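You operate a simulated robot arm through the tools that you are given. There is no shell and no other tool. Be economical: measure what you need, move in short steps, check, and stop when the job is done.

The job below is to be done with a simulated two-armed robot. You get a single attempt, and the scene is never put back.

Task
Raise and prop the leaf, wipe it clean, lift the pot onto it.
Fine: prop out before you wipe; sticky stain off with the orange cloth, cloth back in its place; both hands on the pot.
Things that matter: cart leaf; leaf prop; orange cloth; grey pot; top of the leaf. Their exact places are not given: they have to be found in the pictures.

The check looks at the end state, three seconds after you hand in, the way a careful person would. Anything else that was tipped, shoved, dropped, spilled or broken makes it a failure. Flat cloth is picked up by pressing the open fingertips on it (5 to 10 N) and closing them slowly along it; thin cloth reads only 2 to 8 mm in the jaws.

Robot
Two 7-joint arms with two-finger parallel grippers on one trunk, on a base that drives. Base frame: it is fixed to the floor where the robot stands at the start and does not move with it; the origin is under the middle of the robot, x ahead of it, y to its left, z up. Units: mm, rad, N and s.
The left shoulder is at the start at [70, 134, 1076], the right one opposite. With the tool pointing down near the work surface each hand reaches from about 100 to 640 mm from the robot's upright axis, wherever it stands, measured 20 degrees to its own side. Places, roughly: cart leaf [900, 100, 700]; leaf prop [500, 200, 800]; top of the leaf [900, 100, 700]. Payload 1.57 kg a hand.
Tool frame (each hand has its own): the origin (TCP) lies between the finger pads and is the grasp point; the fingertips stand 30 mm ahead of it; z points along the fingers, y is the line along which they close. Largest opening 80 mm; finger width 17, thickness 12; the body of the gripper, 40 by 82 mm, starts 80 mm behind the TCP.
Orientation is that of the tool frame in the base frame, as [roll, pitch, yaw] about the fixed x, y, z axes, in that order (R = Rz(yaw) Ry(pitch) Rx(roll)). With the fingers straight down and closing along the base's y, the tool's x points along the base's -x, its y along +y and its z along -z.

Tools
- The arms move only by the tool send_rows. It takes "left_rows", "right_rows" or both (then of equal length, played together; a hand with none holds still); each is a list of rows, each a list of 7 numbers: the shift along the base's x, y, z in units of 500 mm (1.0 is 500 mm), then the turn, a rotation vector about the base's x, y, z in units of 60 degrees (1.0 is 60 degrees), then the finger opening in mm, from 0 to 80. In form: [[x, y, z, wx, wy, wz, hand], ...]. A call has 1 to 10 rows; each row is the pose to reach, as a shift and turn from the pose commanded when the call began. A call with a number of a shift or a turn outside -1 to 1 is refused whole. A row lasts 0.2 s, in which the tool goes at most 50 mm and 0.15 rad; a call with a longer step from one row to the next is refused whole, and so is a gripper value outside its range. Where a pose cannot be reached the arm comes as near as it can. A force on the tool above 40 N (or 10 N above the force at the start of the call, whichever is more), or a blocked arm, ends the call early, and 0.2 s more pass. The fingers move at their own pace (about 153 mm/s each) and stop on an object; they squeeze with about 37 N. The grip force told is the motor's: it shows also when the fingers shut on nothing. Time passes only in rows, and 0.2 s behind the last, so rows that repeat a pose let the fingers close. It gives the time, the measured TCP pose, the force on the tool (base axes), the opening and the grip force at its end, in the units of the frame above (readings bear some noise).
- Cameras (640 x 400 px; columns grow to the right, rows downward): "scene" is now at [135.5, 22.4, 1281.1]; the picture's right is [0.13, -0.99, 0.00], its down [-0.65, -0.08, -0.76] and it looks along [0.75, 0.10, -0.65] (base axes); focal length 271 px, centre (320, 200). "left" rides on the left gripper at [72, 7, -122] in its tool frame; the picture's right is [-0.09, 1.00, 0.00], its down [-0.84, -0.08, -0.54] and it looks along [-0.54, -0.05, 0.84] (tool axes); focal length 238 px, centre (320, 200). "right" rides on the right gripper at [72, -7, -122] in its tool frame; the picture's right is [0.09, 1.00, 0.00], its down [-0.84, 0.08, -0.54] and it looks along [-0.54, 0.05, 0.84] (tool axes); focal length 238 px, centre (320, 200).
- capture(camera): a new picture of that camera. The clock stands still meanwhile.
- lift_body(by): slides the trunk up (or, below 0, down) by that many mm; the arms and the scene camera ride with it, the base frame stays. It gives what a move gives, with no picture.
- base_move(legs): drives the robot by 1 to 6 legs, each [ahead, left, turn to the left] in mm, mm and rad, along the robot's own axes; the way and the turn of a leg run together, so that a leg with both is an arc; at most 1500 mm and 3.142 rad a leg. The arms and the cameras ride along, it lands a little off, and it stops where it bumps. It gives what a move gives.
- aim_head(pan, tilt): turns the head with the scene camera to pan (to the left, within 1.501 rad either way) and tilt (down, from -0.506 to 1.204), counted from straight ahead of the robot. It gives what a move gives.
- point_at(camera, pixels): for up to 12 pixels [column, row] of the newest picture of that camera ("zoom" is the newest enlarged one), the place [x, y, z] in the base frame of the surface seen there, good to about 3 mm, but the place of the scene camera against the robot may be out by one fixed shift of up to 25 mm in any direction. The clock stands still meanwhile.
- inspect(camera, box): a new picture of the part [left, top, right, bottom] of that camera's present view, enlarged. The clock stands still meanwhile.
- sign_off(): hands the job in; it is judged then, once.

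Keep the steps short. Do not move on a guess: measure, check each grasp and each placing, and mend mistakes. In all there are 80 turns and 70 pictures (those below and enlarged ones count). Leave the grippers open and the arms clear of the work at the hand-in unless told otherwise, and finish with a single line.

The tools are called by a JSON object that holds its "method" and its "body". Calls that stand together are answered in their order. send_rows: Moves the arms, as the interface text tells. Its arguments: {"type":"object","properties":{"left_rows":{"type":"array","items":{"type":"array","items":{"type":"number"}}},"right_rows":{"type":"array","items":{"type":"array","items":{"type":"number"}}}},"required":[]} The other tools are called the same way: lift_body (by) slides the trunk up or down; base_move (legs) drives the base; aim_head (pan, tilt) turns the head that bears the scene camera; capture (camera) takes a picture; point_at (camera, pixels) gives the place of the surface under pixels of a picture; inspect (camera, box) takes an enlarged picture of a part of a camera's view; sign_off () hands the job in.

At the start:

```text
clock: 0.0
left_eef_pos: [466.4, 223.8, 1121.6]
left_ee_rot: [-3.141, 0.001, -3.139]
left_contact_force: [-0.3, 0.2, -1.0]
left_width: 79.7
left_gripper_force: 0.1
right_eef_pos: [431.4, -107.9, 1116.1]
right_ee_rot: [3.141, 0.001, -3.141]
right_contact_force: [0.4, 0.3, -0.2]
right_width: 80.1
right_gripper_force: 0.1
trunk travel left (down, up): [-650.0, 290.0]
robot x, y, heading: [3.3, -0.5, 0.0]
head pan, tilt: [0.127, 0.709]
```

scene: 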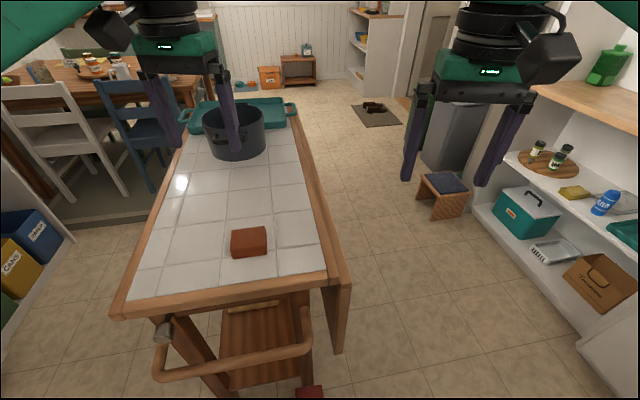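
right: 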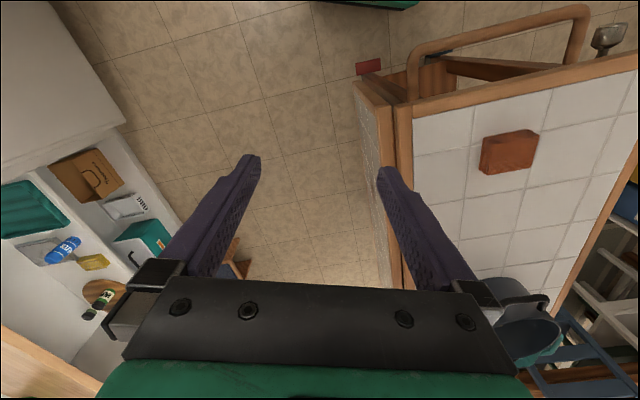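
left: 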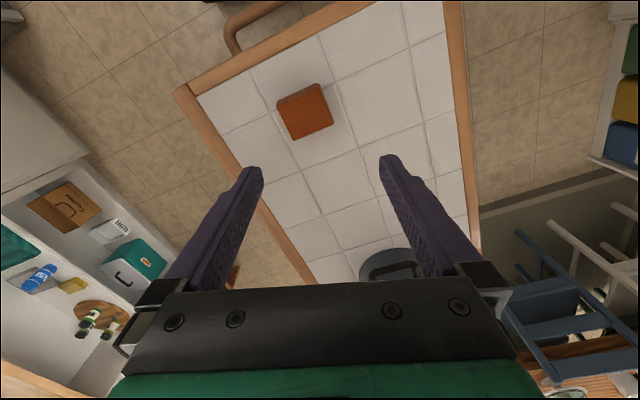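

I see a tiled cart with a leaf hanging on its right side, the orange cloth at (248,242) and the pot at (235,130). First I measure the main points and take a closer look at the leaf.

{"method": "point_at", "body": {"camera": "scene", "pixels": [[248, 238], [232, 256], [266, 252], [235, 118], [237, 158], [325, 275], [350, 280], [340, 350], [295, 140], [310, 392], [125, 310], [165, 330]]}}

{"method": "inspect", "body": {"camera": "scene", "box": [100, 200, 400, 400]}}

{"method": "point_at", "body": {"camera": "left", "pixels": [[305, 110], [280, 100], [330, 125], [190, 92], [310, 278]]}}

{"method": "point_at", "body": {"camera": "right", "pixels": [[510, 152], [370, 66], [360, 90], [400, 110], [375, 180], [385, 270], [405, 270], [610, 38], [470, 45]]}}

```text
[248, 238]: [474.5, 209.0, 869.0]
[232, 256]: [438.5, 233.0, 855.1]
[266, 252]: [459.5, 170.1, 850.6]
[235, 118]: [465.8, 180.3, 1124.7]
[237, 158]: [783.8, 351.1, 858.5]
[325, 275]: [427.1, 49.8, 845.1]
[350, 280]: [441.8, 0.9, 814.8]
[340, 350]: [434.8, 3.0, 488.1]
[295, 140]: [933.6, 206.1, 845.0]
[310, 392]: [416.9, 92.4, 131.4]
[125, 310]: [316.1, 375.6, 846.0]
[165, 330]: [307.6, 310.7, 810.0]
```

```text
2.00 times, centred on (250, 300) of scene
```

zoom: 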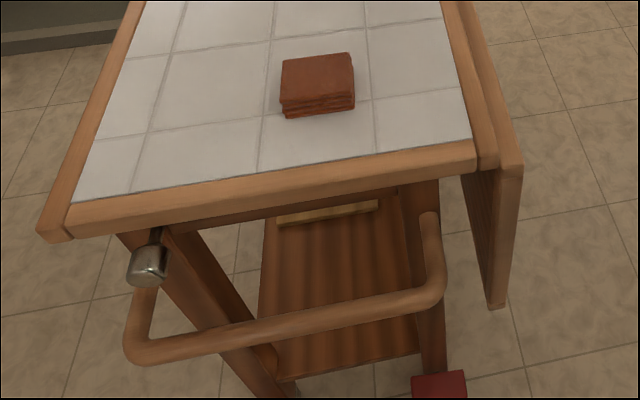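

```text
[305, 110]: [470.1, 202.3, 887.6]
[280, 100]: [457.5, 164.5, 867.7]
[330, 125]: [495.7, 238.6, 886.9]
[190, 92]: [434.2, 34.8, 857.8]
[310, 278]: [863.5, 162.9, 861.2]
```

```text
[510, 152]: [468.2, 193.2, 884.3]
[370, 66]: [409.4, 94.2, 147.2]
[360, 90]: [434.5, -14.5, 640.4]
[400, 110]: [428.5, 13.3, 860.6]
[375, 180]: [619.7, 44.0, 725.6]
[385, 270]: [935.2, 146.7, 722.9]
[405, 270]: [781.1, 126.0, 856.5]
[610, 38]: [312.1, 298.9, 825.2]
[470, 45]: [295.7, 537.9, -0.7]
```

The knob at about [310,300,825] on the near end and whatever sits under the top need a better look. I measure the free floor on the right and zoom in on the knob.

{"method": "point_at", "body": {"camera": "scene", "pixels": [[470, 205], [545, 290], [600, 375], [440, 215], [520, 150], [150, 215], [60, 240], [500, 300], [313, 125], [270, 90], [260, 310]]}}

{"method": "inspect", "body": {"camera": "right", "box": [340, 0, 640, 190]}}

{"method": "aim_head", "body": {"pan": -0.1, "tilt": 1.15}}

{"method": "capture", "body": {"camera": "scene"}}

```text
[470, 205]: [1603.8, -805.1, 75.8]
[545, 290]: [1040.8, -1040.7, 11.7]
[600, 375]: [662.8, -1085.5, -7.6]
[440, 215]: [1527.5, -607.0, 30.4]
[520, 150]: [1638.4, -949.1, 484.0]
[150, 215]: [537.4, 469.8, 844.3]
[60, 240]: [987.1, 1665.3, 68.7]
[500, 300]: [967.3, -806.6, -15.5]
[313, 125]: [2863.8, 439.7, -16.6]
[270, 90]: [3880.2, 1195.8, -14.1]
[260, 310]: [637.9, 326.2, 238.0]
```

```text
2.11 times, centred on (490, 95) of right
```

zoom: 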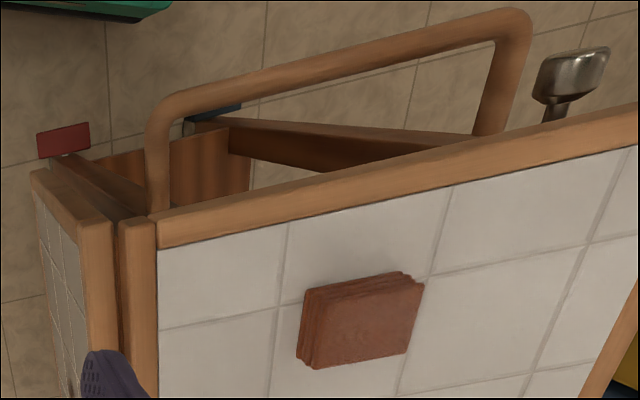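

```text
clock: 0.9
left_eef_pos: [465.8, 223.3, 1120.6]
left_ee_rot: [-3.142, 0.0, -3.14]
left_contact_force: [-0.4, -0.3, 0.0]
left_width: 79.9
left_gripper_force: 0.1
right_eef_pos: [432.0, -109.1, 1116.7]
right_ee_rot: [-3.142, 0.0, 3.141]
right_contact_force: [-0.5, -0.7, 0.1]
right_width: 80.2
right_gripper_force: 0.0
trunk travel left (down, up): [-650.0, 290.0]
robot x, y, heading: [1.6, -2.5, -0.003]
head pan, tilt: [-0.099, 1.15]
```

```text
64 pictures are left
```

scene: 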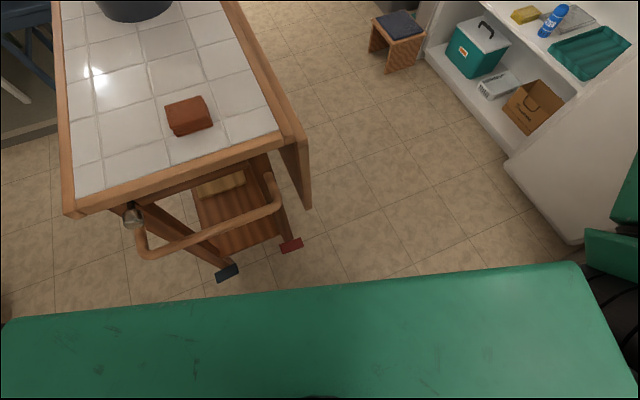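

The near end shows a red and a dark pedal at the caster feet, and a metal knob. I need to see the leaf side and its underside. I drive right and turn to face the leaf.

{"method": "base_move", "body": {"legs": [[0, -400, 0], [0, 0, 0.9]]}}

{"method": "aim_head", "body": {"pan": 0.0, "tilt": 0.75}}

{"method": "capture", "body": {"camera": "scene"}}

```text
clock: 5.7
left_eef_pos: [114.1, 103.3, 1121.1]
left_ee_rot: [-3.14, 0.0, -2.24]
left_contact_force: [-0.6, -0.5, -0.3]
left_width: 80.0
left_gripper_force: 0.1
right_eef_pos: [353.1, -129.8, 1117.1]
right_ee_rot: [-3.141, 0.001, -2.238]
right_contact_force: [0.2, 0.7, 0.1]
right_width: 79.9
right_gripper_force: 0.1
trunk travel left (down, up): [-650.0, 290.0]
robot x, y, heading: [-0.1, -396.4, 0.9]
head pan, tilt: [-0.099, 1.15]
```

```text
clock: 6.6
left_eef_pos: [116.2, 103.9, 1120.5]
left_ee_rot: [-3.142, 0.0, -2.238]
left_contact_force: [-0.4, 0.3, 0.2]
left_width: 80.0
left_gripper_force: 0.1
right_eef_pos: [351.7, -129.1, 1117.3]
right_ee_rot: [3.14, 0.0, -2.24]
right_contact_force: [0.1, -0.6, 0.4]
right_width: 79.7
right_gripper_force: 0.2
trunk travel left (down, up): [-650.0, 290.0]
robot x, y, heading: [-0.9, -399.0, 0.898]
head pan, tilt: [0.0, 0.75]
```

```text
63 pictures are left
```

scene: 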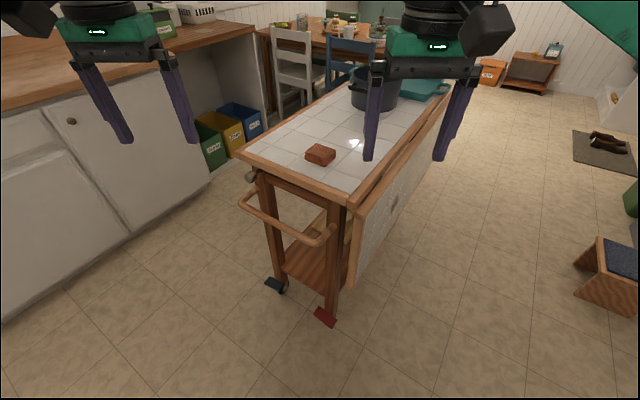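

The leaf's outer face is tiled and carries a dark stain near (394,205). I drive round to face that side squarely.

{"method": "base_move", "body": {"legs": [[0, -750, 0], [350, 0, 0], [0, 0, 0.985]]}}

{"method": "capture", "body": {"camera": "scene"}}

```text
clock: 10.2
left_eef_pos: [695.7, -285.4, 1121.3]
left_ee_rot: [3.14, -0.002, -2.374]
left_contact_force: [-0.6, 0.2, 0.2]
left_width: 80.1
left_gripper_force: 0.1
right_eef_pos: [899.4, -548.6, 1116.2]
right_ee_rot: [3.14, 0.0, -2.374]
right_contact_force: [0.8, 0.0, -0.2]
right_width: 79.9
right_gripper_force: 0.1
trunk travel left (down, up): [-650.0, 290.0]
robot x, y, heading: [518.1, -765.1, 0.767]
head pan, tilt: [0.0, 0.75]
stopped in leg 1: the robot was blocked; the commanded pose is now the measured one
```

```text
62 pictures are left
```

scene: 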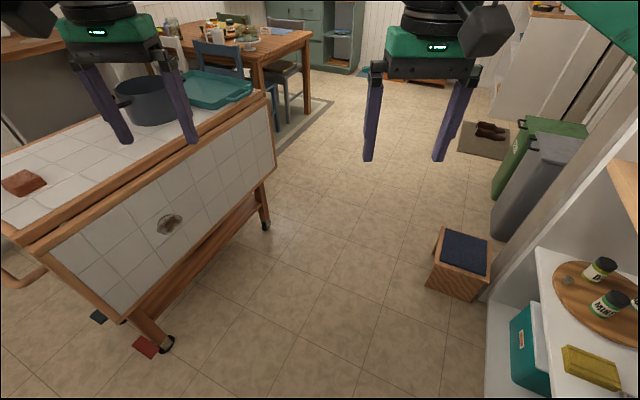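

The base bumped lightly on the right-hand furniture. I see nothing fallen. I step away from it and go on to the point facing the leaf.

{"method": "base_move", "body": {"legs": [[0, 60, 0], [420, 0, 0], [0, 0, 1.118]]}}

{"method": "capture", "body": {"camera": "scene"}}

```text
clock: 16.2
left_eef_pos: [418.1, -60.2, 1122.2]
left_ee_rot: [-3.141, -0.001, -1.254]
left_contact_force: [-0.1, -0.7, 0.5]
left_width: 79.7
left_gripper_force: 0.0
right_eef_pos: [745.5, 9.6, 1116.7]
right_ee_rot: [-3.141, 0.0, -1.254]
right_contact_force: [0.0, 0.4, 0.0]
right_width: 80.1
right_gripper_force: 0.0
trunk travel left (down, up): [-650.0, 290.0]
robot x, y, heading: [771.8, -436.0, 1.887]
head pan, tilt: [0.0, 0.75]
```

```text
61 pictures are left
```

scene: 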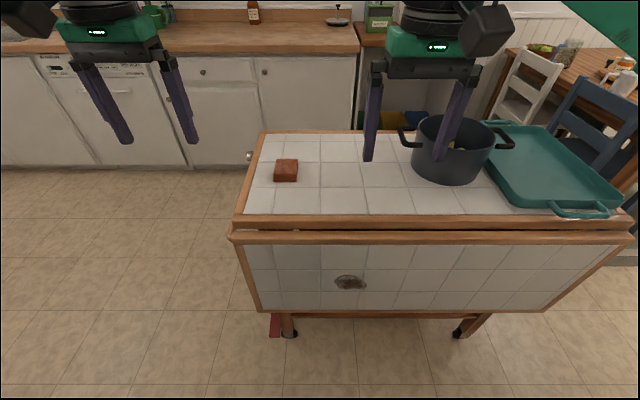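

A good front view of the leaf. I measure its outline, the stain, the pot and tray, and look closely.

{"method": "point_at", "body": {"camera": "scene", "pixels": [[235, 238], [628, 240], [262, 308], [545, 308], [400, 309], [350, 283], [400, 240], [400, 222], [262, 135], [285, 165], [250, 155], [600, 215]]}}

{"method": "inspect", "body": {"camera": "scene", "box": [220, 100, 640, 350]}}

```text
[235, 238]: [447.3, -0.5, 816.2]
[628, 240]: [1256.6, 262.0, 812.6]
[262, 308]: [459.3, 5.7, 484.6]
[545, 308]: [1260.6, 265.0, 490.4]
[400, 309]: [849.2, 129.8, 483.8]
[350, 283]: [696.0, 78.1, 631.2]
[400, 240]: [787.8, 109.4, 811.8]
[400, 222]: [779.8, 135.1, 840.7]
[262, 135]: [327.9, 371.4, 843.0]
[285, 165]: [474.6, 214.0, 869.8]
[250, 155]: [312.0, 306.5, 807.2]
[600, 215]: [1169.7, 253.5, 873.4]
```

```text
1.52 times, centred on (430, 225) of scene
```

zoom: 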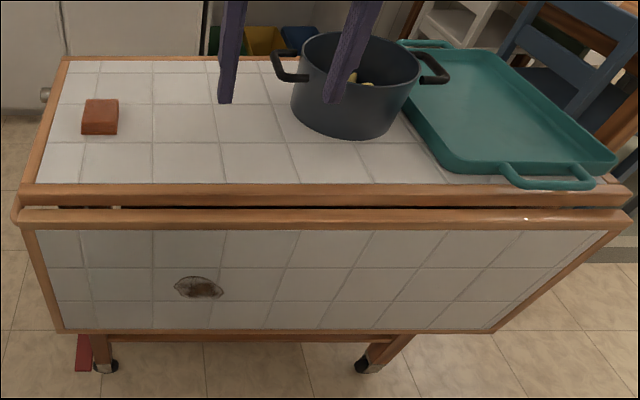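

The leaf is about 345 mm wide and 850 long, with the stain near [696,78,640]. The prop's knob sits at the near-left end, so I go back toward the start place, a bit to the right, to view under the top from there.

{"method": "base_move", "body": {"legs": [[0, 600, 0], [330, 0, 0], [0, 160, 0], [0, 0, -1.58]]}}

{"method": "aim_head", "body": {"pan": 0.3, "tilt": 0.75}}

{"method": "capture", "body": {"camera": "scene"}}

```text
clock: 26.2
left_eef_pos: [331.2, -2.6, 1121.8]
left_ee_rot: [-3.14, -0.001, -2.834]
left_contact_force: [0.2, -0.2, 0.6]
left_width: 80.1
left_gripper_force: 0.0
right_eef_pos: [397.6, -328.3, 1115.3]
right_ee_rot: [-3.141, 0.0, -2.835]
right_contact_force: [-0.1, -0.1, -0.5]
right_width: 80.3
right_gripper_force: 0.0
trunk travel left (down, up): [-650.0, 290.0]
robot x, y, heading: [-48.2, -356.3, 0.306]
head pan, tilt: [0.0, 0.75]
```

```text
clock: 27.0
left_eef_pos: [331.6, -2.0, 1122.0]
left_ee_rot: [-3.141, -0.001, -2.835]
left_contact_force: [0.2, 0.0, -0.4]
left_width: 80.0
left_gripper_force: 0.1
right_eef_pos: [397.8, -329.3, 1114.6]
right_ee_rot: [3.141, 0.0, -2.834]
right_contact_force: [-0.9, 0.0, -0.8]
right_width: 80.2
right_gripper_force: 0.0
trunk travel left (down, up): [-650.0, 290.0]
robot x, y, heading: [-44.5, -358.4, 0.31]
head pan, tilt: [0.3, 0.75]
```

```text
59 pictures are left
```

scene: 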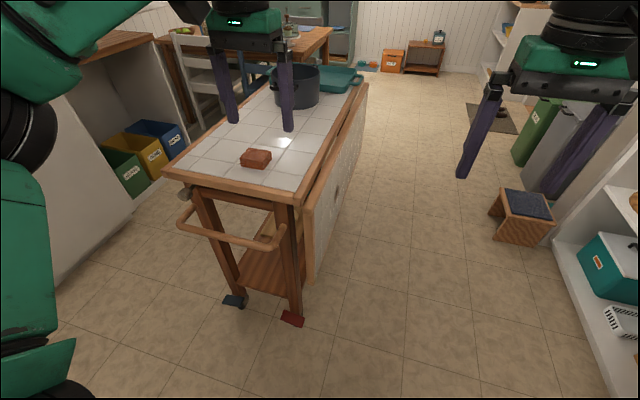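

To look under the top, I back off 200 mm so the left hand clears the cart's handle, then lower the trunk.

{"method": "base_move", "body": {"legs": [[-200, 60, 0]]}}

{"method": "lift_body", "body": {"by": -520}}

{"method": "aim_head", "body": {"pan": 0.3, "tilt": 0.05}}

{"method": "capture", "body": {"camera": "scene"}}

```text
clock: 28.7
left_eef_pos: [124.4, -5.5, 1120.4]
left_ee_rot: [-3.142, -0.002, -2.836]
left_contact_force: [-0.9, 0.0, -0.2]
left_width: 80.1
left_gripper_force: 0.0
right_eef_pos: [191.2, -331.5, 1115.1]
right_ee_rot: [-3.142, -0.002, -2.838]
right_contact_force: [0.1, -0.6, 0.5]
right_width: 80.2
right_gripper_force: 0.0
trunk travel left (down, up): [-650.0, 290.0]
robot x, y, heading: [-252.0, -360.4, 0.303]
head pan, tilt: [0.3, 0.75]
```

```text
refused: -520 is not a number from -400 to 400
```

```text
clock: 29.7
left_eef_pos: [124.9, -5.2, 1120.7]
left_ee_rot: [-3.141, -0.002, -2.838]
left_contact_force: [-0.5, 0.0, 0.2]
left_width: 80.0
left_gripper_force: 0.0
right_eef_pos: [190.4, -332.7, 1115.2]
right_ee_rot: [-3.141, 0.0, -2.838]
right_contact_force: [-0.2, -0.1, -0.6]
right_width: 80.2
right_gripper_force: 0.2
trunk travel left (down, up): [-650.0, 290.0]
robot x, y, heading: [-253.0, -358.0, 0.304]
head pan, tilt: [0.3, 0.051]
```

```text
58 pictures are left
```

scene: 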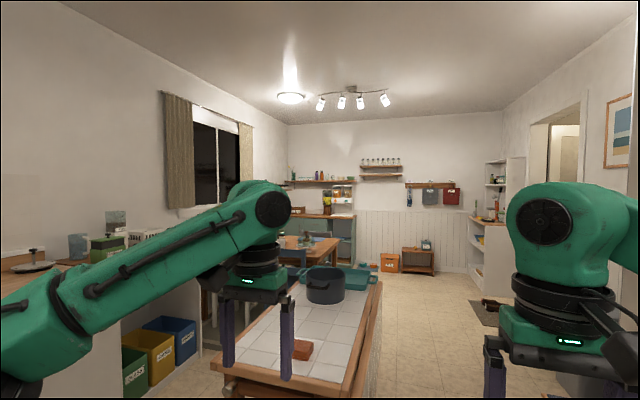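

The limit is 400 a call. I lower in two steps and look again.

{"method": "lift_body", "body": {"by": -400}}

{"method": "lift_body", "body": {"by": -150}}

{"method": "inspect", "body": {"camera": "scene", "box": [140, 80, 460, 280]}}

{"method": "capture", "body": {"camera": "left"}}

```text
clock: 33.6
left_eef_pos: [124.2, -4.8, 720.1]
left_ee_rot: [-3.141, 0.0, -2.837]
left_contact_force: [-0.8, -0.1, 0.6]
left_width: 79.9
left_gripper_force: 0.0
right_eef_pos: [190.1, -333.0, 716.6]
right_ee_rot: [3.14, -0.001, -2.837]
right_contact_force: [0.1, -0.8, 0.1]
right_width: 80.0
right_gripper_force: 0.2
trunk travel left (down, up): [-250.0, 690.0]
robot x, y, heading: [-253.6, -354.7, 0.303]
head pan, tilt: [0.3, 0.051]
```

```text
clock: 35.3
left_eef_pos: [125.2, -6.3, 571.0]
left_ee_rot: [-3.14, -0.001, -2.836]
left_contact_force: [-0.3, 0.4, -0.1]
left_width: 80.0
left_gripper_force: 0.0
right_eef_pos: [189.5, -332.0, 565.7]
right_ee_rot: [-3.141, 0.0, -2.838]
right_contact_force: [0.5, 0.6, 0.2]
right_width: 80.1
right_gripper_force: 0.0
trunk travel left (down, up): [-100.0, 840.0]
robot x, y, heading: [-255.7, -353.9, 0.302]
head pan, tilt: [0.3, 0.051]
```

```text
2.00 times, centred on (300, 180) of scene
```

zoom: 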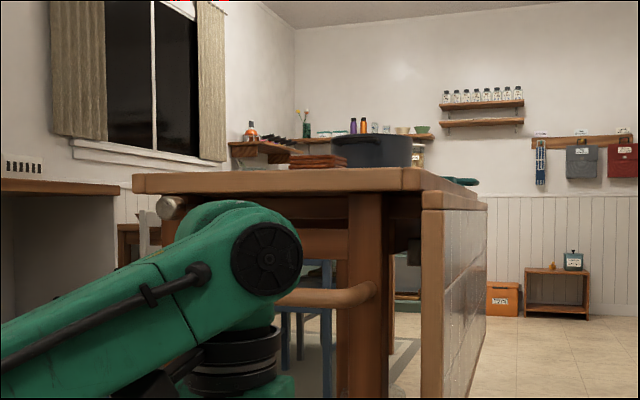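

```text
56 pictures are left
```

left: 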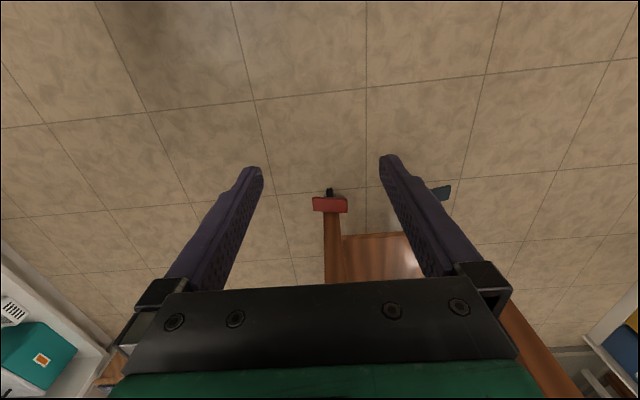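

The left arm hides part, and there is something dark under the top near (413,245). I drive left so the cart's end shows between the arms, and zoom in.

{"method": "base_move", "body": {"legs": [[-50, 380, 0]]}}

{"method": "aim_head", "body": {"pan": 0.0, "tilt": -0.05}}

{"method": "inspect", "body": {"camera": "scene", "box": [200, 120, 440, 270]}}

```text
clock: 37.7
left_eef_pos: [-37.1, 343.0, 571.7]
left_ee_rot: [3.141, -0.001, -2.836]
left_contact_force: [-0.2, 1.0, 0.4]
left_width: 79.9
left_gripper_force: 0.2
right_eef_pos: [27.9, 16.7, 567.1]
right_ee_rot: [-3.141, 0.0, -2.837]
right_contact_force: [0.3, 0.2, 0.3]
right_width: 80.0
right_gripper_force: 0.1
trunk travel left (down, up): [-100.0, 840.0]
robot x, y, heading: [-414.7, -4.0, 0.305]
head pan, tilt: [0.3, 0.051]
```

```text
clock: 38.5
left_eef_pos: [-38.2, 344.1, 570.5]
left_ee_rot: [-3.14, -0.003, -2.837]
left_contact_force: [0.3, -0.4, -0.2]
left_width: 79.6
left_gripper_force: 0.1
right_eef_pos: [28.3, 15.9, 565.8]
right_ee_rot: [3.142, -0.002, -2.838]
right_contact_force: [0.0, 0.9, -0.3]
right_width: 79.9
right_gripper_force: 0.0
trunk travel left (down, up): [-100.0, 840.0]
robot x, y, heading: [-413.0, -6.8, 0.302]
head pan, tilt: [0.0, -0.051]
```

```text
2.67 times, centred on (320, 195) of scene
```

zoom: 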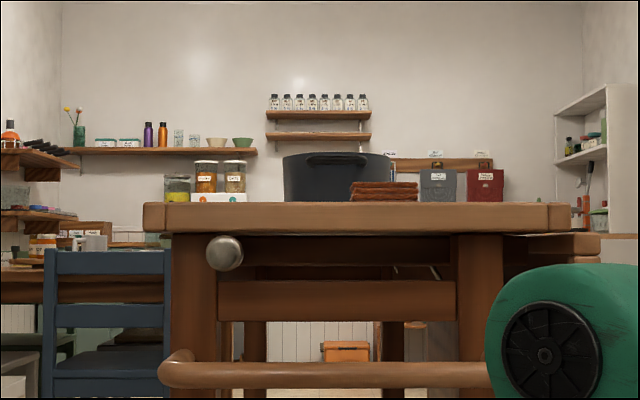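

I see the metal knob in a slot between the top and the end rail at zoom (224,252). I go lower and nearer to look up into this slot.

{"method": "base_move", "body": {"legs": [[130, 0, 0]]}}

{"method": "lift_body", "body": {"by": -95}}

{"method": "inspect", "body": {"camera": "scene", "box": [210, 110, 450, 260]}}

{"method": "point_at", "body": {"camera": "zoom", "pixels": [[215, 200], [340, 200], [400, 200], [450, 200], [520, 200], [560, 200]]}}

```text
clock: 39.8
left_eef_pos: [87.9, 382.2, 571.2]
left_ee_rot: [3.141, -0.003, -2.837]
left_contact_force: [-0.3, 0.0, 0.0]
left_width: 80.1
left_gripper_force: 0.0
right_eef_pos: [152.5, 54.4, 565.7]
right_ee_rot: [-3.142, 0.001, -2.839]
right_contact_force: [0.3, 0.3, -0.1]
right_width: 79.8
right_gripper_force: 0.2
trunk travel left (down, up): [-100.0, 840.0]
robot x, y, heading: [-292.2, 30.6, 0.298]
head pan, tilt: [0.0, -0.051]
```

```text
clock: 41.1
left_eef_pos: [88.4, 382.2, 476.8]
left_ee_rot: [-3.142, -0.003, -2.838]
left_contact_force: [-0.2, 0.0, -0.9]
left_width: 79.9
left_gripper_force: 0.0
right_eef_pos: [153.6, 54.6, 470.9]
right_ee_rot: [-3.14, 0.001, -2.84]
right_contact_force: [0.0, -0.6, 1.1]
right_width: 79.9
right_gripper_force: 0.1
trunk travel left (down, up): [-5.0, 935.0]
robot x, y, heading: [-291.4, 31.9, 0.302]
head pan, tilt: [0.0, -0.051]
```

```text
2.67 times, centred on (330, 185) of scene
```

zoom: 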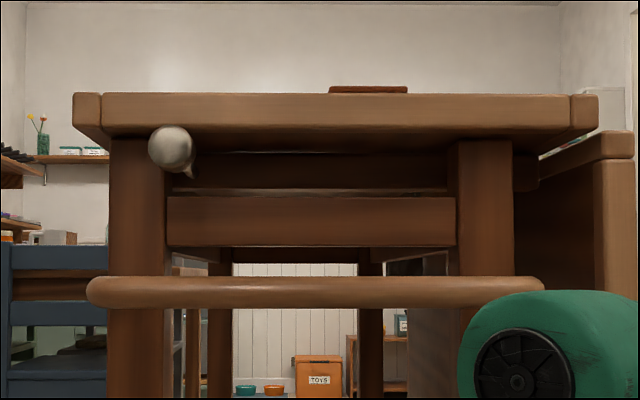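

```text
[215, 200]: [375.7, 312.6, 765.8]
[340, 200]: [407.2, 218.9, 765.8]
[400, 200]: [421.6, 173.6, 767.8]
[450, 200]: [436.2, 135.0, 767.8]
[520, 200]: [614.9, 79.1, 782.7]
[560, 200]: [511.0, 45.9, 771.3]
```

A dark bar runs behind the end rail, from the knob's stem to a rounded end at (535,170) next to the leaf: a slide-out prop. I measure it.

{"method": "point_at", "body": {"camera": "zoom", "pixels": [[170, 150], [157, 150], [183, 145], [190, 172], [340, 170], [525, 170], [537, 180], [525, 185], [340, 152], [560, 120], [100, 130], [600, 200]]}}

{"method": "inspect", "body": {"camera": "scene", "box": [250, 145, 330, 195]}}

{"method": "inspect", "body": {"camera": "scene", "box": [370, 145, 450, 195]}}

```text
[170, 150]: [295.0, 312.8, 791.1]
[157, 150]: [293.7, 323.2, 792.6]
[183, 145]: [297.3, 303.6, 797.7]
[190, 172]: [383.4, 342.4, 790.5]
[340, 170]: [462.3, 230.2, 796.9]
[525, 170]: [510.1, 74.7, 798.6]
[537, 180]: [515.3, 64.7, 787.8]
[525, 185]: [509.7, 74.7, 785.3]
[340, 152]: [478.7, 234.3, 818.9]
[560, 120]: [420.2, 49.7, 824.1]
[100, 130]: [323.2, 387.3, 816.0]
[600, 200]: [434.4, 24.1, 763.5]
```

```text
8.00 times, centred on (290, 170) of scene
```

zoom: 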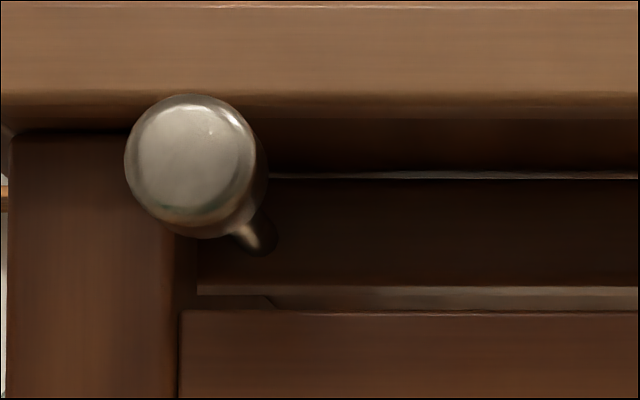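

```text
8.00 times, centred on (410, 170) of scene
```

zoom: 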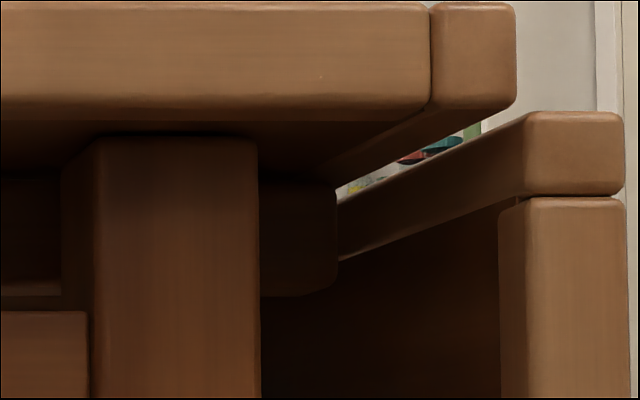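

The prop is now clear: a bar slides toward the leaf when its knob is pushed along the slot. The plan is to stand at the near end, cage the leaf's end edge with the right hand, swing it up, and push the knob with the left hand. I drive into place with the trunk raised so the hands clear the cart.

{"method": "base_move", "body": {"legs": [[0, -274, 0]]}}

{"method": "lift_body", "body": {"by": 400}}

{"method": "lift_body", "body": {"by": 105}}

{"method": "base_move", "body": {"legs": [[220, 0, 0]]}}

{"method": "aim_head", "body": {"pan": -0.1, "tilt": 0.9}}

{"method": "capture", "body": {"camera": "scene"}}

{"method": "capture", "body": {"camera": "right"}}

```text
clock: 43.0
left_eef_pos: [169.2, 121.3, 476.5]
left_ee_rot: [-3.141, -0.001, -2.841]
left_contact_force: [-0.4, 0.4, -0.1]
left_width: 80.0
left_gripper_force: 0.0
right_eef_pos: [232.4, -206.4, 471.7]
right_ee_rot: [3.141, 0.0, -2.841]
right_contact_force: [-0.2, 0.5, 1.0]
right_width: 80.3
right_gripper_force: 0.0
trunk travel left (down, up): [-5.0, 935.0]
robot x, y, heading: [-208.4, -233.0, 0.304]
head pan, tilt: [0.0, -0.051]
```

```text
clock: 46.9
left_eef_pos: [168.5, 120.4, 875.8]
left_ee_rot: [-3.141, -0.002, -2.84]
left_contact_force: [-0.1, 0.7, -0.3]
left_width: 80.1
left_gripper_force: 0.0
right_eef_pos: [234.2, -206.1, 871.9]
right_ee_rot: [3.141, 0.0, -2.842]
right_contact_force: [0.1, 0.3, -0.5]
right_width: 80.0
right_gripper_force: 0.0
trunk travel left (down, up): [-405.0, 535.0]
robot x, y, heading: [-209.8, -227.3, 0.3]
head pan, tilt: [0.0, -0.051]
```

```text
clock: 48.2
left_eef_pos: [169.1, 122.1, 981.1]
left_ee_rot: [3.14, -0.001, -2.839]
left_contact_force: [-0.7, 0.5, 0.8]
left_width: 79.8
left_gripper_force: 0.0
right_eef_pos: [233.6, -205.1, 976.3]
right_ee_rot: [3.142, 0.0, -2.842]
right_contact_force: [0.1, 0.6, -0.5]
right_width: 80.2
right_gripper_force: 0.0
trunk travel left (down, up): [-510.0, 430.0]
robot x, y, heading: [-213.7, -229.1, 0.3]
head pan, tilt: [0.0, -0.051]
```

```text
clock: 49.9
left_eef_pos: [379.7, 186.2, 981.9]
left_ee_rot: [3.141, -0.003, -2.84]
left_contact_force: [-0.3, -0.4, -0.7]
left_width: 80.0
left_gripper_force: 0.1
right_eef_pos: [443.1, -140.9, 976.2]
right_ee_rot: [3.141, 0.001, -2.841]
right_contact_force: [-0.3, 0.2, 0.6]
right_width: 80.1
right_gripper_force: 0.0
trunk travel left (down, up): [-510.0, 430.0]
robot x, y, heading: [-1.9, -165.6, 0.299]
head pan, tilt: [0.0, -0.051]
```

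```text
clock: 51.1
left_eef_pos: [378.3, 185.8, 982.0]
left_ee_rot: [-3.141, -0.001, -2.839]
left_contact_force: [0.6, -0.2, 0.1]
left_width: 79.8
left_gripper_force: 0.1
right_eef_pos: [443.1, -141.3, 977.0]
right_ee_rot: [3.142, -0.001, -2.842]
right_contact_force: [-0.6, -1.1, 0.0]
right_width: 80.1
right_gripper_force: 0.0
trunk travel left (down, up): [-510.0, 430.0]
robot x, y, heading: [-0.7, -167.9, 0.3]
head pan, tilt: [-0.099, 0.901]
```

```text
51 pictures are left
```

scene: 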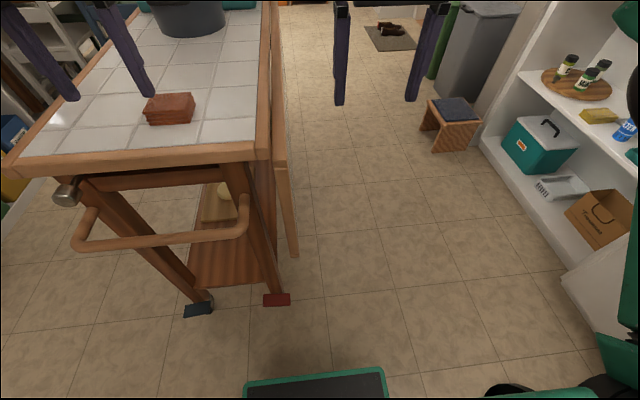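

```text
50 pictures are left
```

right: 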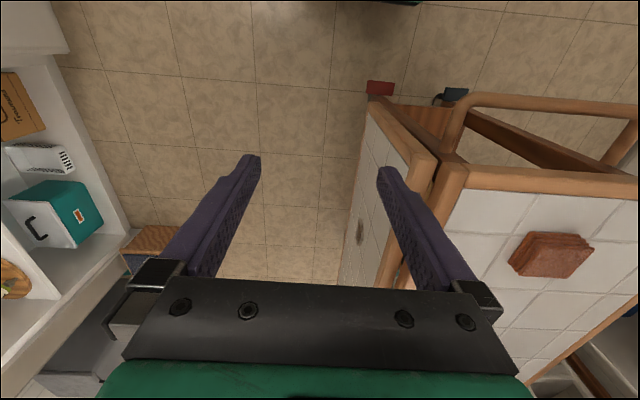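

I measure leaf corners and the table edge with the right hand's camera, which has no shift, and the same spots in the scene picture to learn the scene's shift.

{"method": "point_at", "body": {"camera": "right", "pixels": [[369, 101], [385, 115], [415, 157], [428, 162], [408, 166], [432, 165], [452, 165], [466, 172], [551, 240], [360, 230], [540, 105], [460, 150]]}}

{"method": "point_at", "body": {"camera": "scene", "pixels": [[295, 254], [278, 166], [258, 150], [168, 98], [63, 195], [300, 380], [280, 300], [240, 225], [80, 245]]}}

```text
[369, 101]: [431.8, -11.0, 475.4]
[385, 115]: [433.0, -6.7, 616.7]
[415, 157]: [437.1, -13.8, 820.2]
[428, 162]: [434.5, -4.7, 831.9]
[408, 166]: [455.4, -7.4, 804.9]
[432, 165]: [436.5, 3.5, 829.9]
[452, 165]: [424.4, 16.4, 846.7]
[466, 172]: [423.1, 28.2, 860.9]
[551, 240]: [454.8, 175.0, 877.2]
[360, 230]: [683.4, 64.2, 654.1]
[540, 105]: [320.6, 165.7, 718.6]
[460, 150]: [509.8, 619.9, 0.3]
```

```text
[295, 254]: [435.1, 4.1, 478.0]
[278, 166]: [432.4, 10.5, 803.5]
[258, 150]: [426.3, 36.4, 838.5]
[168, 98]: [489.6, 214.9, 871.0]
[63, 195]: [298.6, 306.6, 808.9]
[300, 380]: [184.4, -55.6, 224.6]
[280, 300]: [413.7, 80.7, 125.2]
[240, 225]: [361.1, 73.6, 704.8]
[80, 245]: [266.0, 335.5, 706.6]
```

The shift is about (−10,+8..15,+16) in reverse. The leaf hangs from z 832 to 475, outer face through [432,-11], pivot about z 831. I back off 60 mm, then pitch the right hand toward horizontal while lowering it outside the leaf.

{"method": "base_move", "body": {"legs": [[-60, 0, 0]]}}

{"method": "send_rows", "body": {"right_rows": [[0, 0, -0.07, 0.0384, -0.119, 0, 80], [0, 0, -0.14, 0.0769, -0.2379, 0, 80], [0, 0, -0.21, 0.1153, -0.3569, 0, 80], [0, 0, -0.28, 0.1537, -0.4758, 0, 80], [0, 0, -0.35, 0.1921, -0.5948, 0, 80], [0, 0, -0.42, 0.2306, -0.7137, 0, 80], [0, 0, -0.49, 0.269, -0.8327, 0, 80], [0, 0, -0.56, 0.3074, -0.9516, 0, 80]]}}

```text
clock: 52.1
left_eef_pos: [319.7, 167.6, 981.4]
left_ee_rot: [-3.141, -0.002, -2.84]
left_contact_force: [-0.8, -0.4, 0.3]
left_width: 80.0
left_gripper_force: 0.1
right_eef_pos: [386.1, -159.2, 975.8]
right_ee_rot: [3.141, 0.0, -2.841]
right_contact_force: [0.1, 0.1, -1.2]
right_width: 80.1
right_gripper_force: 0.0
trunk travel left (down, up): [-510.0, 430.0]
robot x, y, heading: [-57.8, -182.6, 0.301]
head pan, tilt: [-0.099, 0.901]
```

```text
clock: 53.9
left_eef_pos: [320.2, 168.9, 981.2]
left_ee_rot: [-3.14, 0.0, -2.839]
left_contact_force: [0.6, -0.4, 0.0]
left_width: 79.9
left_gripper_force: 0.0
right_eef_pos: [379.3, -148.8, 700.4]
right_ee_rot: [3.09, 1.02, -2.867]
right_contact_force: [-0.2, -0.1, 0.6]
right_width: 80.0
right_gripper_force: 0.1
right hand out of reach, approached as far as the arm can: row 8
trunk travel left (down, up): [-510.0, 430.0]
robot x, y, heading: [-59.6, -182.4, 0.302]
head pan, tilt: [-0.099, 0.901]
```

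The last row fell slightly short; the shoulder is too high for a level tool this near. I pull the left hand back 120 mm, then lower the trunk.

{"method": "send_rows", "body": {"left_rows": [[-0.0761, -0.0246, 0, 0, 0, 0, 80], [-0.1522, -0.0492, 0, 0, 0, 0, 80], [-0.2284, -0.0738, 0, 0, 0, 0, 80]]}}

{"method": "lift_body", "body": {"by": -180}}

{"method": "send_rows", "body": {"right_rows": [[0, 0, 0, 0.0384, -0.119, 0, 80], [0, 0, 0.0, 0.0769, -0.2379, 0, 80], [0, 0, 0.0, 0.1153, -0.3569, 0, 80], [0, 0, 0.0, 0.162, -0.5, 0, 80]]}}

```text
clock: 54.7
left_eef_pos: [205.5, 131.1, 980.9]
left_ee_rot: [3.141, -0.001, -2.841]
left_contact_force: [-0.5, 0.4, 0.5]
left_width: 79.9
left_gripper_force: 0.1
right_eef_pos: [378.2, -151.2, 701.3]
right_ee_rot: [3.089, 1.02, -2.868]
right_contact_force: [0.5, 0.4, -0.7]
right_width: 80.1
right_gripper_force: 0.1
trunk travel left (down, up): [-510.0, 430.0]
robot x, y, heading: [-58.5, -181.7, 0.3]
head pan, tilt: [-0.099, 0.901]
```

```text
clock: 56.7
left_eef_pos: [206.8, 131.3, 801.5]
left_ee_rot: [-3.141, -0.002, -2.84]
left_contact_force: [0.1, 0.4, -0.9]
left_width: 79.7
left_gripper_force: 0.1
right_eef_pos: [379.5, -150.2, 521.1]
right_ee_rot: [3.089, 1.019, -2.868]
right_contact_force: [0.4, 0.0, -0.7]
right_width: 80.2
right_gripper_force: 0.0
trunk travel left (down, up): [-330.0, 610.0]
robot x, y, heading: [-57.6, -181.0, 0.299]
head pan, tilt: [-0.099, 0.901]
```

```text
refused: row 4 steps farther than a row can; nothing moved
```

That row was a little too long. I spread it over more rows, then check the pose.

{"method": "send_rows", "body": {"right_rows": [[0, 0, 0.004, 0.0323, -0.1, -0.004, 80], [0, 0, 0.008, 0.0646, -0.2, -0.008, 80], [0, 0, 0.012, 0.0968, -0.3, -0.012, 80], [0, 0, 0.016, 0.129, -0.4, -0.016, 80], [0, 0, 0.02, 0.1614, -0.4996, -0.02, 80]]}}

{"method": "capture", "body": {"camera": "scene"}}

```text
clock: 57.9
left_eef_pos: [207.4, 130.0, 801.3]
left_ee_rot: [-3.141, -0.002, -2.839]
left_contact_force: [-0.5, 0.1, -0.2]
left_width: 80.0
left_gripper_force: 0.2
right_eef_pos: [372.2, -141.1, 539.9]
right_ee_rot: [1.602, 1.544, 1.912]
right_contact_force: [-0.5, -0.7, 0.5]
right_width: 80.3
right_gripper_force: 0.0
right hand out of reach, approached as far as the arm can: row 5
trunk travel left (down, up): [-330.0, 610.0]
robot x, y, heading: [-60.8, -181.0, 0.306]
head pan, tilt: [-0.099, 0.901]
```

```text
49 pictures are left
```

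scene: 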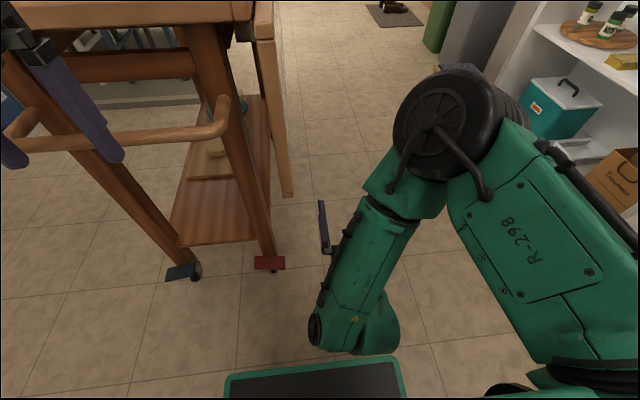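

The right hand is level, pointing along the leaf. I shift it sideways to straddle the leaf's end in line, still short of it.

{"method": "send_rows", "body": {"right_rows": [[-0.018, 0.055, -0.005, 0, 0, 0, 80], [-0.0356, 0.11, -0.01, 0, 0, 0, 80], [-0.0534, 0.166, -0.014, 0, 0, 0, 80], [-0.0712, 0.2208, -0.018, 0, 0, 0, 80]]}}

{"method": "capture", "body": {"camera": "scene"}}

{"method": "capture", "body": {"camera": "right"}}

```text
clock: 58.9
left_eef_pos: [207.7, 131.9, 801.4]
left_ee_rot: [-3.141, -0.001, -2.839]
left_contact_force: [0.1, -0.1, -0.1]
left_width: 79.9
left_gripper_force: 0.1
right_eef_pos: [338.8, -31.3, 530.2]
right_ee_rot: [1.631, 1.544, 1.941]
right_contact_force: [-0.1, -0.5, 0.6]
right_width: 79.9
right_gripper_force: 0.1
trunk travel left (down, up): [-330.0, 610.0]
robot x, y, heading: [-59.3, -184.3, 0.297]
head pan, tilt: [-0.099, 0.901]
```

```text
48 pictures are left
```

scene: 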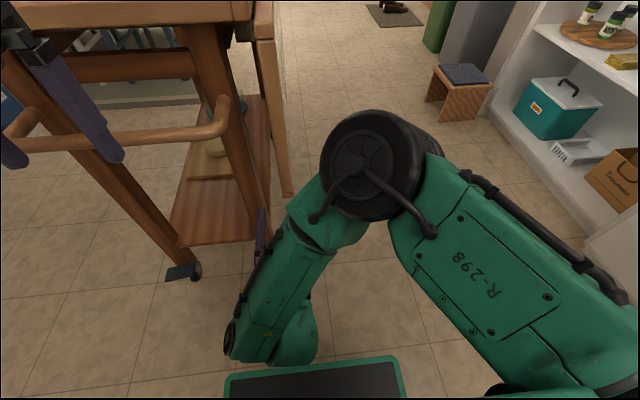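

```text
47 pictures are left
```

right: 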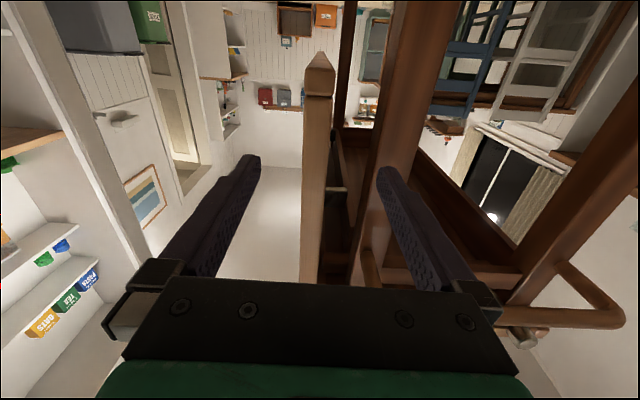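

In the right camera (upside down) the leaf's end edge at col 305–335 lies midway between the fingers. I measure it and the leg beside the inner finger.

{"method": "point_at", "body": {"camera": "right", "pixels": [[319, 75], [307, 100], [331, 100], [307, 200], [325, 200], [375, 150], [365, 215], [385, 100], [345, 188]]}}

```text
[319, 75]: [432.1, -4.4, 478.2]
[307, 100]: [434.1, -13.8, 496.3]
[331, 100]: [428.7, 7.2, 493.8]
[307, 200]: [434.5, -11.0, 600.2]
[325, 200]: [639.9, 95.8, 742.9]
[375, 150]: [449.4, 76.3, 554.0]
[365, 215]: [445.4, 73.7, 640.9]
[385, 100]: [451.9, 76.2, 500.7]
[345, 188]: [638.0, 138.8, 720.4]
```

The leaf is about 23 mm thick and the leg clears the inner finger by some 16 mm. I move ahead 110 mm along the leaf so it enters the jaws.

{"method": "send_rows", "body": {"right_rows": [[0.042, 0.0135, 0, 0, 0, 0, 80], [0.084, 0.027, 0, 0, 0, 0, 80], [0.126, 0.0406, 0, 0, 0, 0, 80], [0.168, 0.0541, 0, 0, 0, 0, 80], [0.2094, 0.0676, 0, 0, 0, 0, 80], [0.2094, 0.0676, 0, 0, 0, 0, 50]]}}

{"method": "inspect", "body": {"camera": "right", "box": [200, 50, 440, 300]}}

```text
clock: 60.3
left_eef_pos: [207.7, 131.5, 802.5]
left_ee_rot: [3.141, -0.002, -2.84]
left_contact_force: [-0.2, 0.0, 0.1]
left_width: 80.2
left_gripper_force: 0.0
right_eef_pos: [442.9, 1.3, 529.5]
right_ee_rot: [1.636, 1.544, 1.948]
right_contact_force: [-1.1, 0.2, -0.1]
right_width: 50.0
right_gripper_force: 0.1
trunk travel left (down, up): [-330.0, 610.0]
robot x, y, heading: [-57.8, -182.0, 0.3]
head pan, tilt: [-0.099, 0.901]
```

```text
1.60 times, centred on (320, 175) of right
```

zoom: 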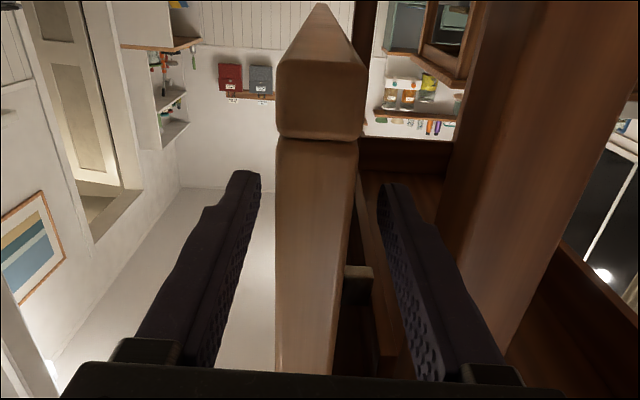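

The leaf is caged between the jaws (opening 50). Now I swing it outward and up around its hinge in 6° steps, to 60° first.

{"method": "send_rows", "body": {"right_rows": [[0.0192, -0.0596, 0.008, -0.0952, -0.0307, 0, 50], [0.0381, -0.118, 0.0226, -0.1903, -0.0615, 0, 50], [0.0564, -0.1746, 0.0434, -0.2855, -0.0922, 0, 50], [0.074, -0.229, 0.0704, -0.3806, -0.123, 0, 50], [0.0905, -0.2802, 0.1032, -0.4758, -0.1537, 0, 50], [0.1059, -0.3279, 0.1414, -0.571, -0.1844, 0, 50], [0.1201, -0.3717, 0.1846, -0.6661, -0.2152, 0, 50], [0.1327, -0.4107, 0.2324, -0.7613, -0.2459, 0, 50], [0.1437, -0.445, 0.2844, -0.8564, -0.2767, 0, 50], [0.153, -0.4737, 0.3396, -0.9516, -0.3074, 0, 50]]}}

{"method": "capture", "body": {"camera": "scene"}}

```text
clock: 62.5
left_eef_pos: [207.0, 131.0, 801.0]
left_ee_rot: [-3.141, -0.001, -2.843]
left_contact_force: [-0.9, 0.1, 0.7]
left_width: 79.7
left_gripper_force: 0.0
right_eef_pos: [502.8, -197.5, 743.1]
right_ee_rot: [-1.593, 0.565, -1.282]
right_contact_force: [-4.6, 4.6, -7.5]
right_width: 59.0
right_gripper_force: 4.9
right hand out of reach, approached as far as the arm can: row 4, 5, 6, 7, 8, 9, 10
trunk travel left (down, up): [-330.0, 610.0]
robot x, y, heading: [-56.1, -184.4, 0.304]
head pan, tilt: [-0.099, 0.901]
```

```text
45 pictures are left
```

scene: 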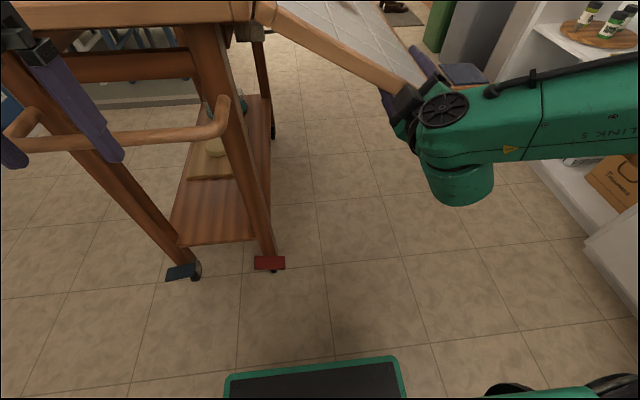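

The leaf is up about 60° and still caged, force about 10 N, but the arm is near its limit. I open the jaws a little for slack and go on mainly straight up in a short step, with less turning.

{"method": "send_rows", "body": {"right_rows": [[0.002, -0.006, 0.03, -0.04, -0.013, 0, 64], [0.004, -0.012, 0.06, -0.08, -0.026, 0, 64], [0.006, -0.018, 0.09, -0.12, -0.039, 0, 64], [0.008, -0.024, 0.12, -0.16, -0.052, 0, 64]]}}

{"method": "capture", "body": {"camera": "scene"}}

```text
clock: 63.5
left_eef_pos: [207.0, 129.9, 801.2]
left_ee_rot: [3.141, -0.002, -2.841]
left_contact_force: [0.1, 0.4, -0.4]
left_width: 80.3
left_gripper_force: 0.1
right_eef_pos: [506.0, -209.4, 804.5]
right_ee_rot: [-1.568, 0.372, -1.259]
right_contact_force: [-0.2, -0.3, 0.5]
right_width: 63.6
right_gripper_force: 0.1
trunk travel left (down, up): [-330.0, 610.0]
robot x, y, heading: [-58.8, -181.7, 0.298]
head pan, tilt: [-0.099, 0.901]
```

```text
44 pictures are left
```

scene: 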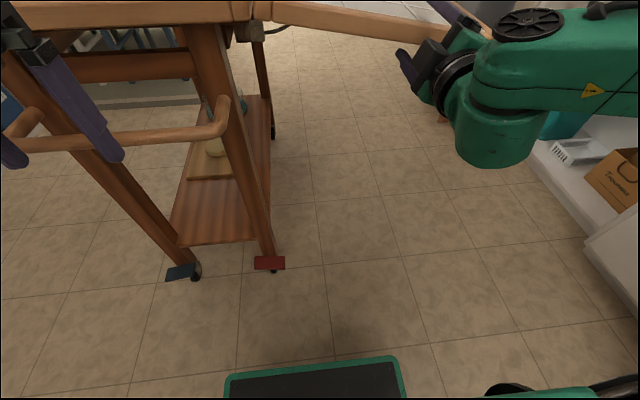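

The leaf is now around 75–80°. I continue up with the remaining turn and look with a higher head view.

{"method": "send_rows", "body": {"right_rows": [[0.001, -0.004, 0.025, -0.07, -0.0226, 0, 64], [0.002, -0.008, 0.05, -0.14, -0.045, 0, 64], [0.003, -0.01, 0.075, -0.21, -0.068, 0, 64], [0.004, -0.012, 0.094, -0.28, -0.09, 0, 64]]}}

{"method": "aim_head", "body": {"pan": -0.1, "tilt": 0.35}}

{"method": "capture", "body": {"camera": "scene"}}

```text
clock: 64.5
left_eef_pos: [206.6, 130.7, 799.9]
left_ee_rot: [3.141, -0.001, -2.84]
left_contact_force: [0.0, -0.6, -0.4]
left_width: 79.9
left_gripper_force: 0.2
right_eef_pos: [516.6, -213.3, 842.3]
right_ee_rot: [-1.569, 0.064, -1.262]
right_contact_force: [0.1, -0.6, 0.1]
right_width: 64.1
right_gripper_force: 0.0
right hand out of reach, approached as far as the arm can: row 3, 4
trunk travel left (down, up): [-330.0, 610.0]
robot x, y, heading: [-59.0, -182.1, 0.3]
head pan, tilt: [-0.099, 0.901]
```

```text
clock: 65.5
left_eef_pos: [208.5, 131.2, 800.3]
left_ee_rot: [-3.142, -0.002, -2.84]
left_contact_force: [-0.5, 0.9, -0.3]
left_width: 80.3
left_gripper_force: 0.1
right_eef_pos: [517.7, -212.4, 842.5]
right_ee_rot: [-1.569, 0.066, -1.259]
right_contact_force: [-0.2, 0.4, 0.0]
right_width: 63.7
right_gripper_force: 0.1
trunk travel left (down, up): [-330.0, 610.0]
robot x, y, heading: [-57.6, -182.6, 0.298]
head pan, tilt: [-0.099, 0.351]
```

```text
43 pictures are left
```

scene: 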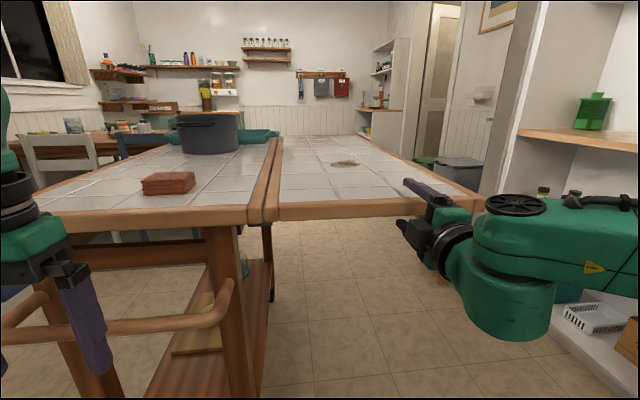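

The leaf looks near level. I measure its height at the hinge side and at the outer side.

{"method": "point_at", "body": {"camera": "scene", "pixels": [[200, 200], [240, 190], [255, 205], [275, 200], [300, 195], [350, 190], [400, 180], [400, 155], [345, 163], [300, 150], [460, 195], [330, 163]]}}

{"method": "inspect", "body": {"camera": "scene", "box": [200, 150, 500, 300]}}

```text
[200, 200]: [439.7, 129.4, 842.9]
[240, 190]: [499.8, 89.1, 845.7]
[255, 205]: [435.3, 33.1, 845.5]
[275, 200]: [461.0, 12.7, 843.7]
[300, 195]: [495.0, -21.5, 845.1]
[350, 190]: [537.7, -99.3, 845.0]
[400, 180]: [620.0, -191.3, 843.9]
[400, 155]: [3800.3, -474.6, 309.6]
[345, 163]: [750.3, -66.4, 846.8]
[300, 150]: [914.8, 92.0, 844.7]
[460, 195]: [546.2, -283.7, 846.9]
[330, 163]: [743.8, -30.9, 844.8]
```

```text
2.13 times, centred on (350, 225) of scene
```

zoom: 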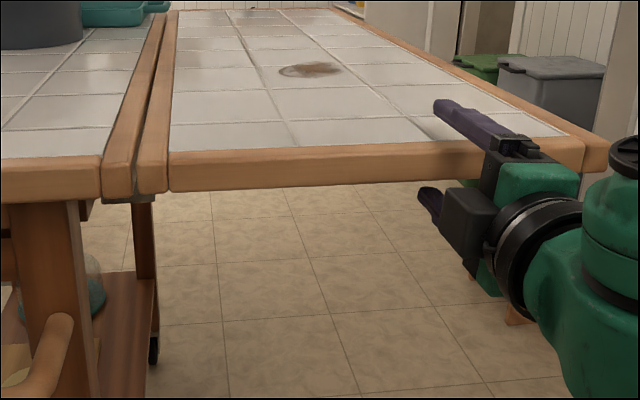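

The leaf stands level at table height (z 845 + shift = 861) even with the finger 25 mm below it, so the hinge holds it. I raise the right hand and close in a bit to back it up, and bring the left hand over the knob.

{"method": "send_rows", "body": {"left_rows": [[0.02, 0.02, 0.08, 0, 0, 0, 80], [0.05, 0.07, 0.15, 0, 0, 0, 80], [0.09, 0.13, 0.2, 0, 0, 0, 80], [0.13, 0.2, 0.22, 0, 0, 0, 80], [0.17, 0.27, 0.23, 0, 0, 0, 60], [0.2096, 0.3368, 0.23, 0, 0, 0.0, 60], [0.2096, 0.3368, 0.23, 0, 0, 0.0, 60]], "right_rows": [[0, 0, 0.004, 0, 0, 0, 64], [0, 0, 0.008, 0, 0, 0, 64], [0, 0, 0.012, 0, 0, 0, 60], [0, 0, 0.016, 0, 0, 0, 50], [0, 0, 0.016, 0, 0, 0, 44], [0, 0, 0.016, 0, 0, 0, 38], [0, 0, 0.016, 0, 0, 0, 34]]}}

{"method": "capture", "body": {"camera": "left"}}

```text
clock: 67.1
left_eef_pos: [284.9, 238.3, 893.7]
left_ee_rot: [-3.14, 0.001, -2.84]
left_contact_force: [0.0, 0.3, 0.4]
left_width: 60.2
left_gripper_force: 0.1
left hand out of reach, approached as far as the arm can: row 4, 5, 6, 7
right_eef_pos: [516.6, -213.1, 849.6]
right_ee_rot: [-1.571, 0.067, -1.261]
right_contact_force: [0.7, -0.5, -0.3]
right_width: 34.0
right_gripper_force: 0.1
right hand out of reach, approached as far as the arm can: row 3, 4
trunk travel left (down, up): [-330.0, 610.0]
robot x, y, heading: [-61.0, -181.4, 0.304]
head pan, tilt: [-0.099, 0.351]
```

```text
41 pictures are left
```

left: 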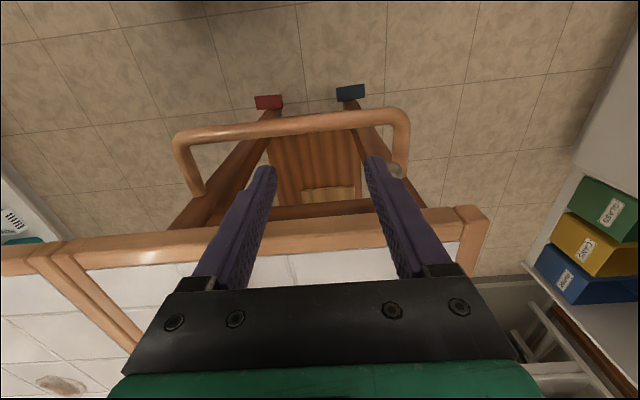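

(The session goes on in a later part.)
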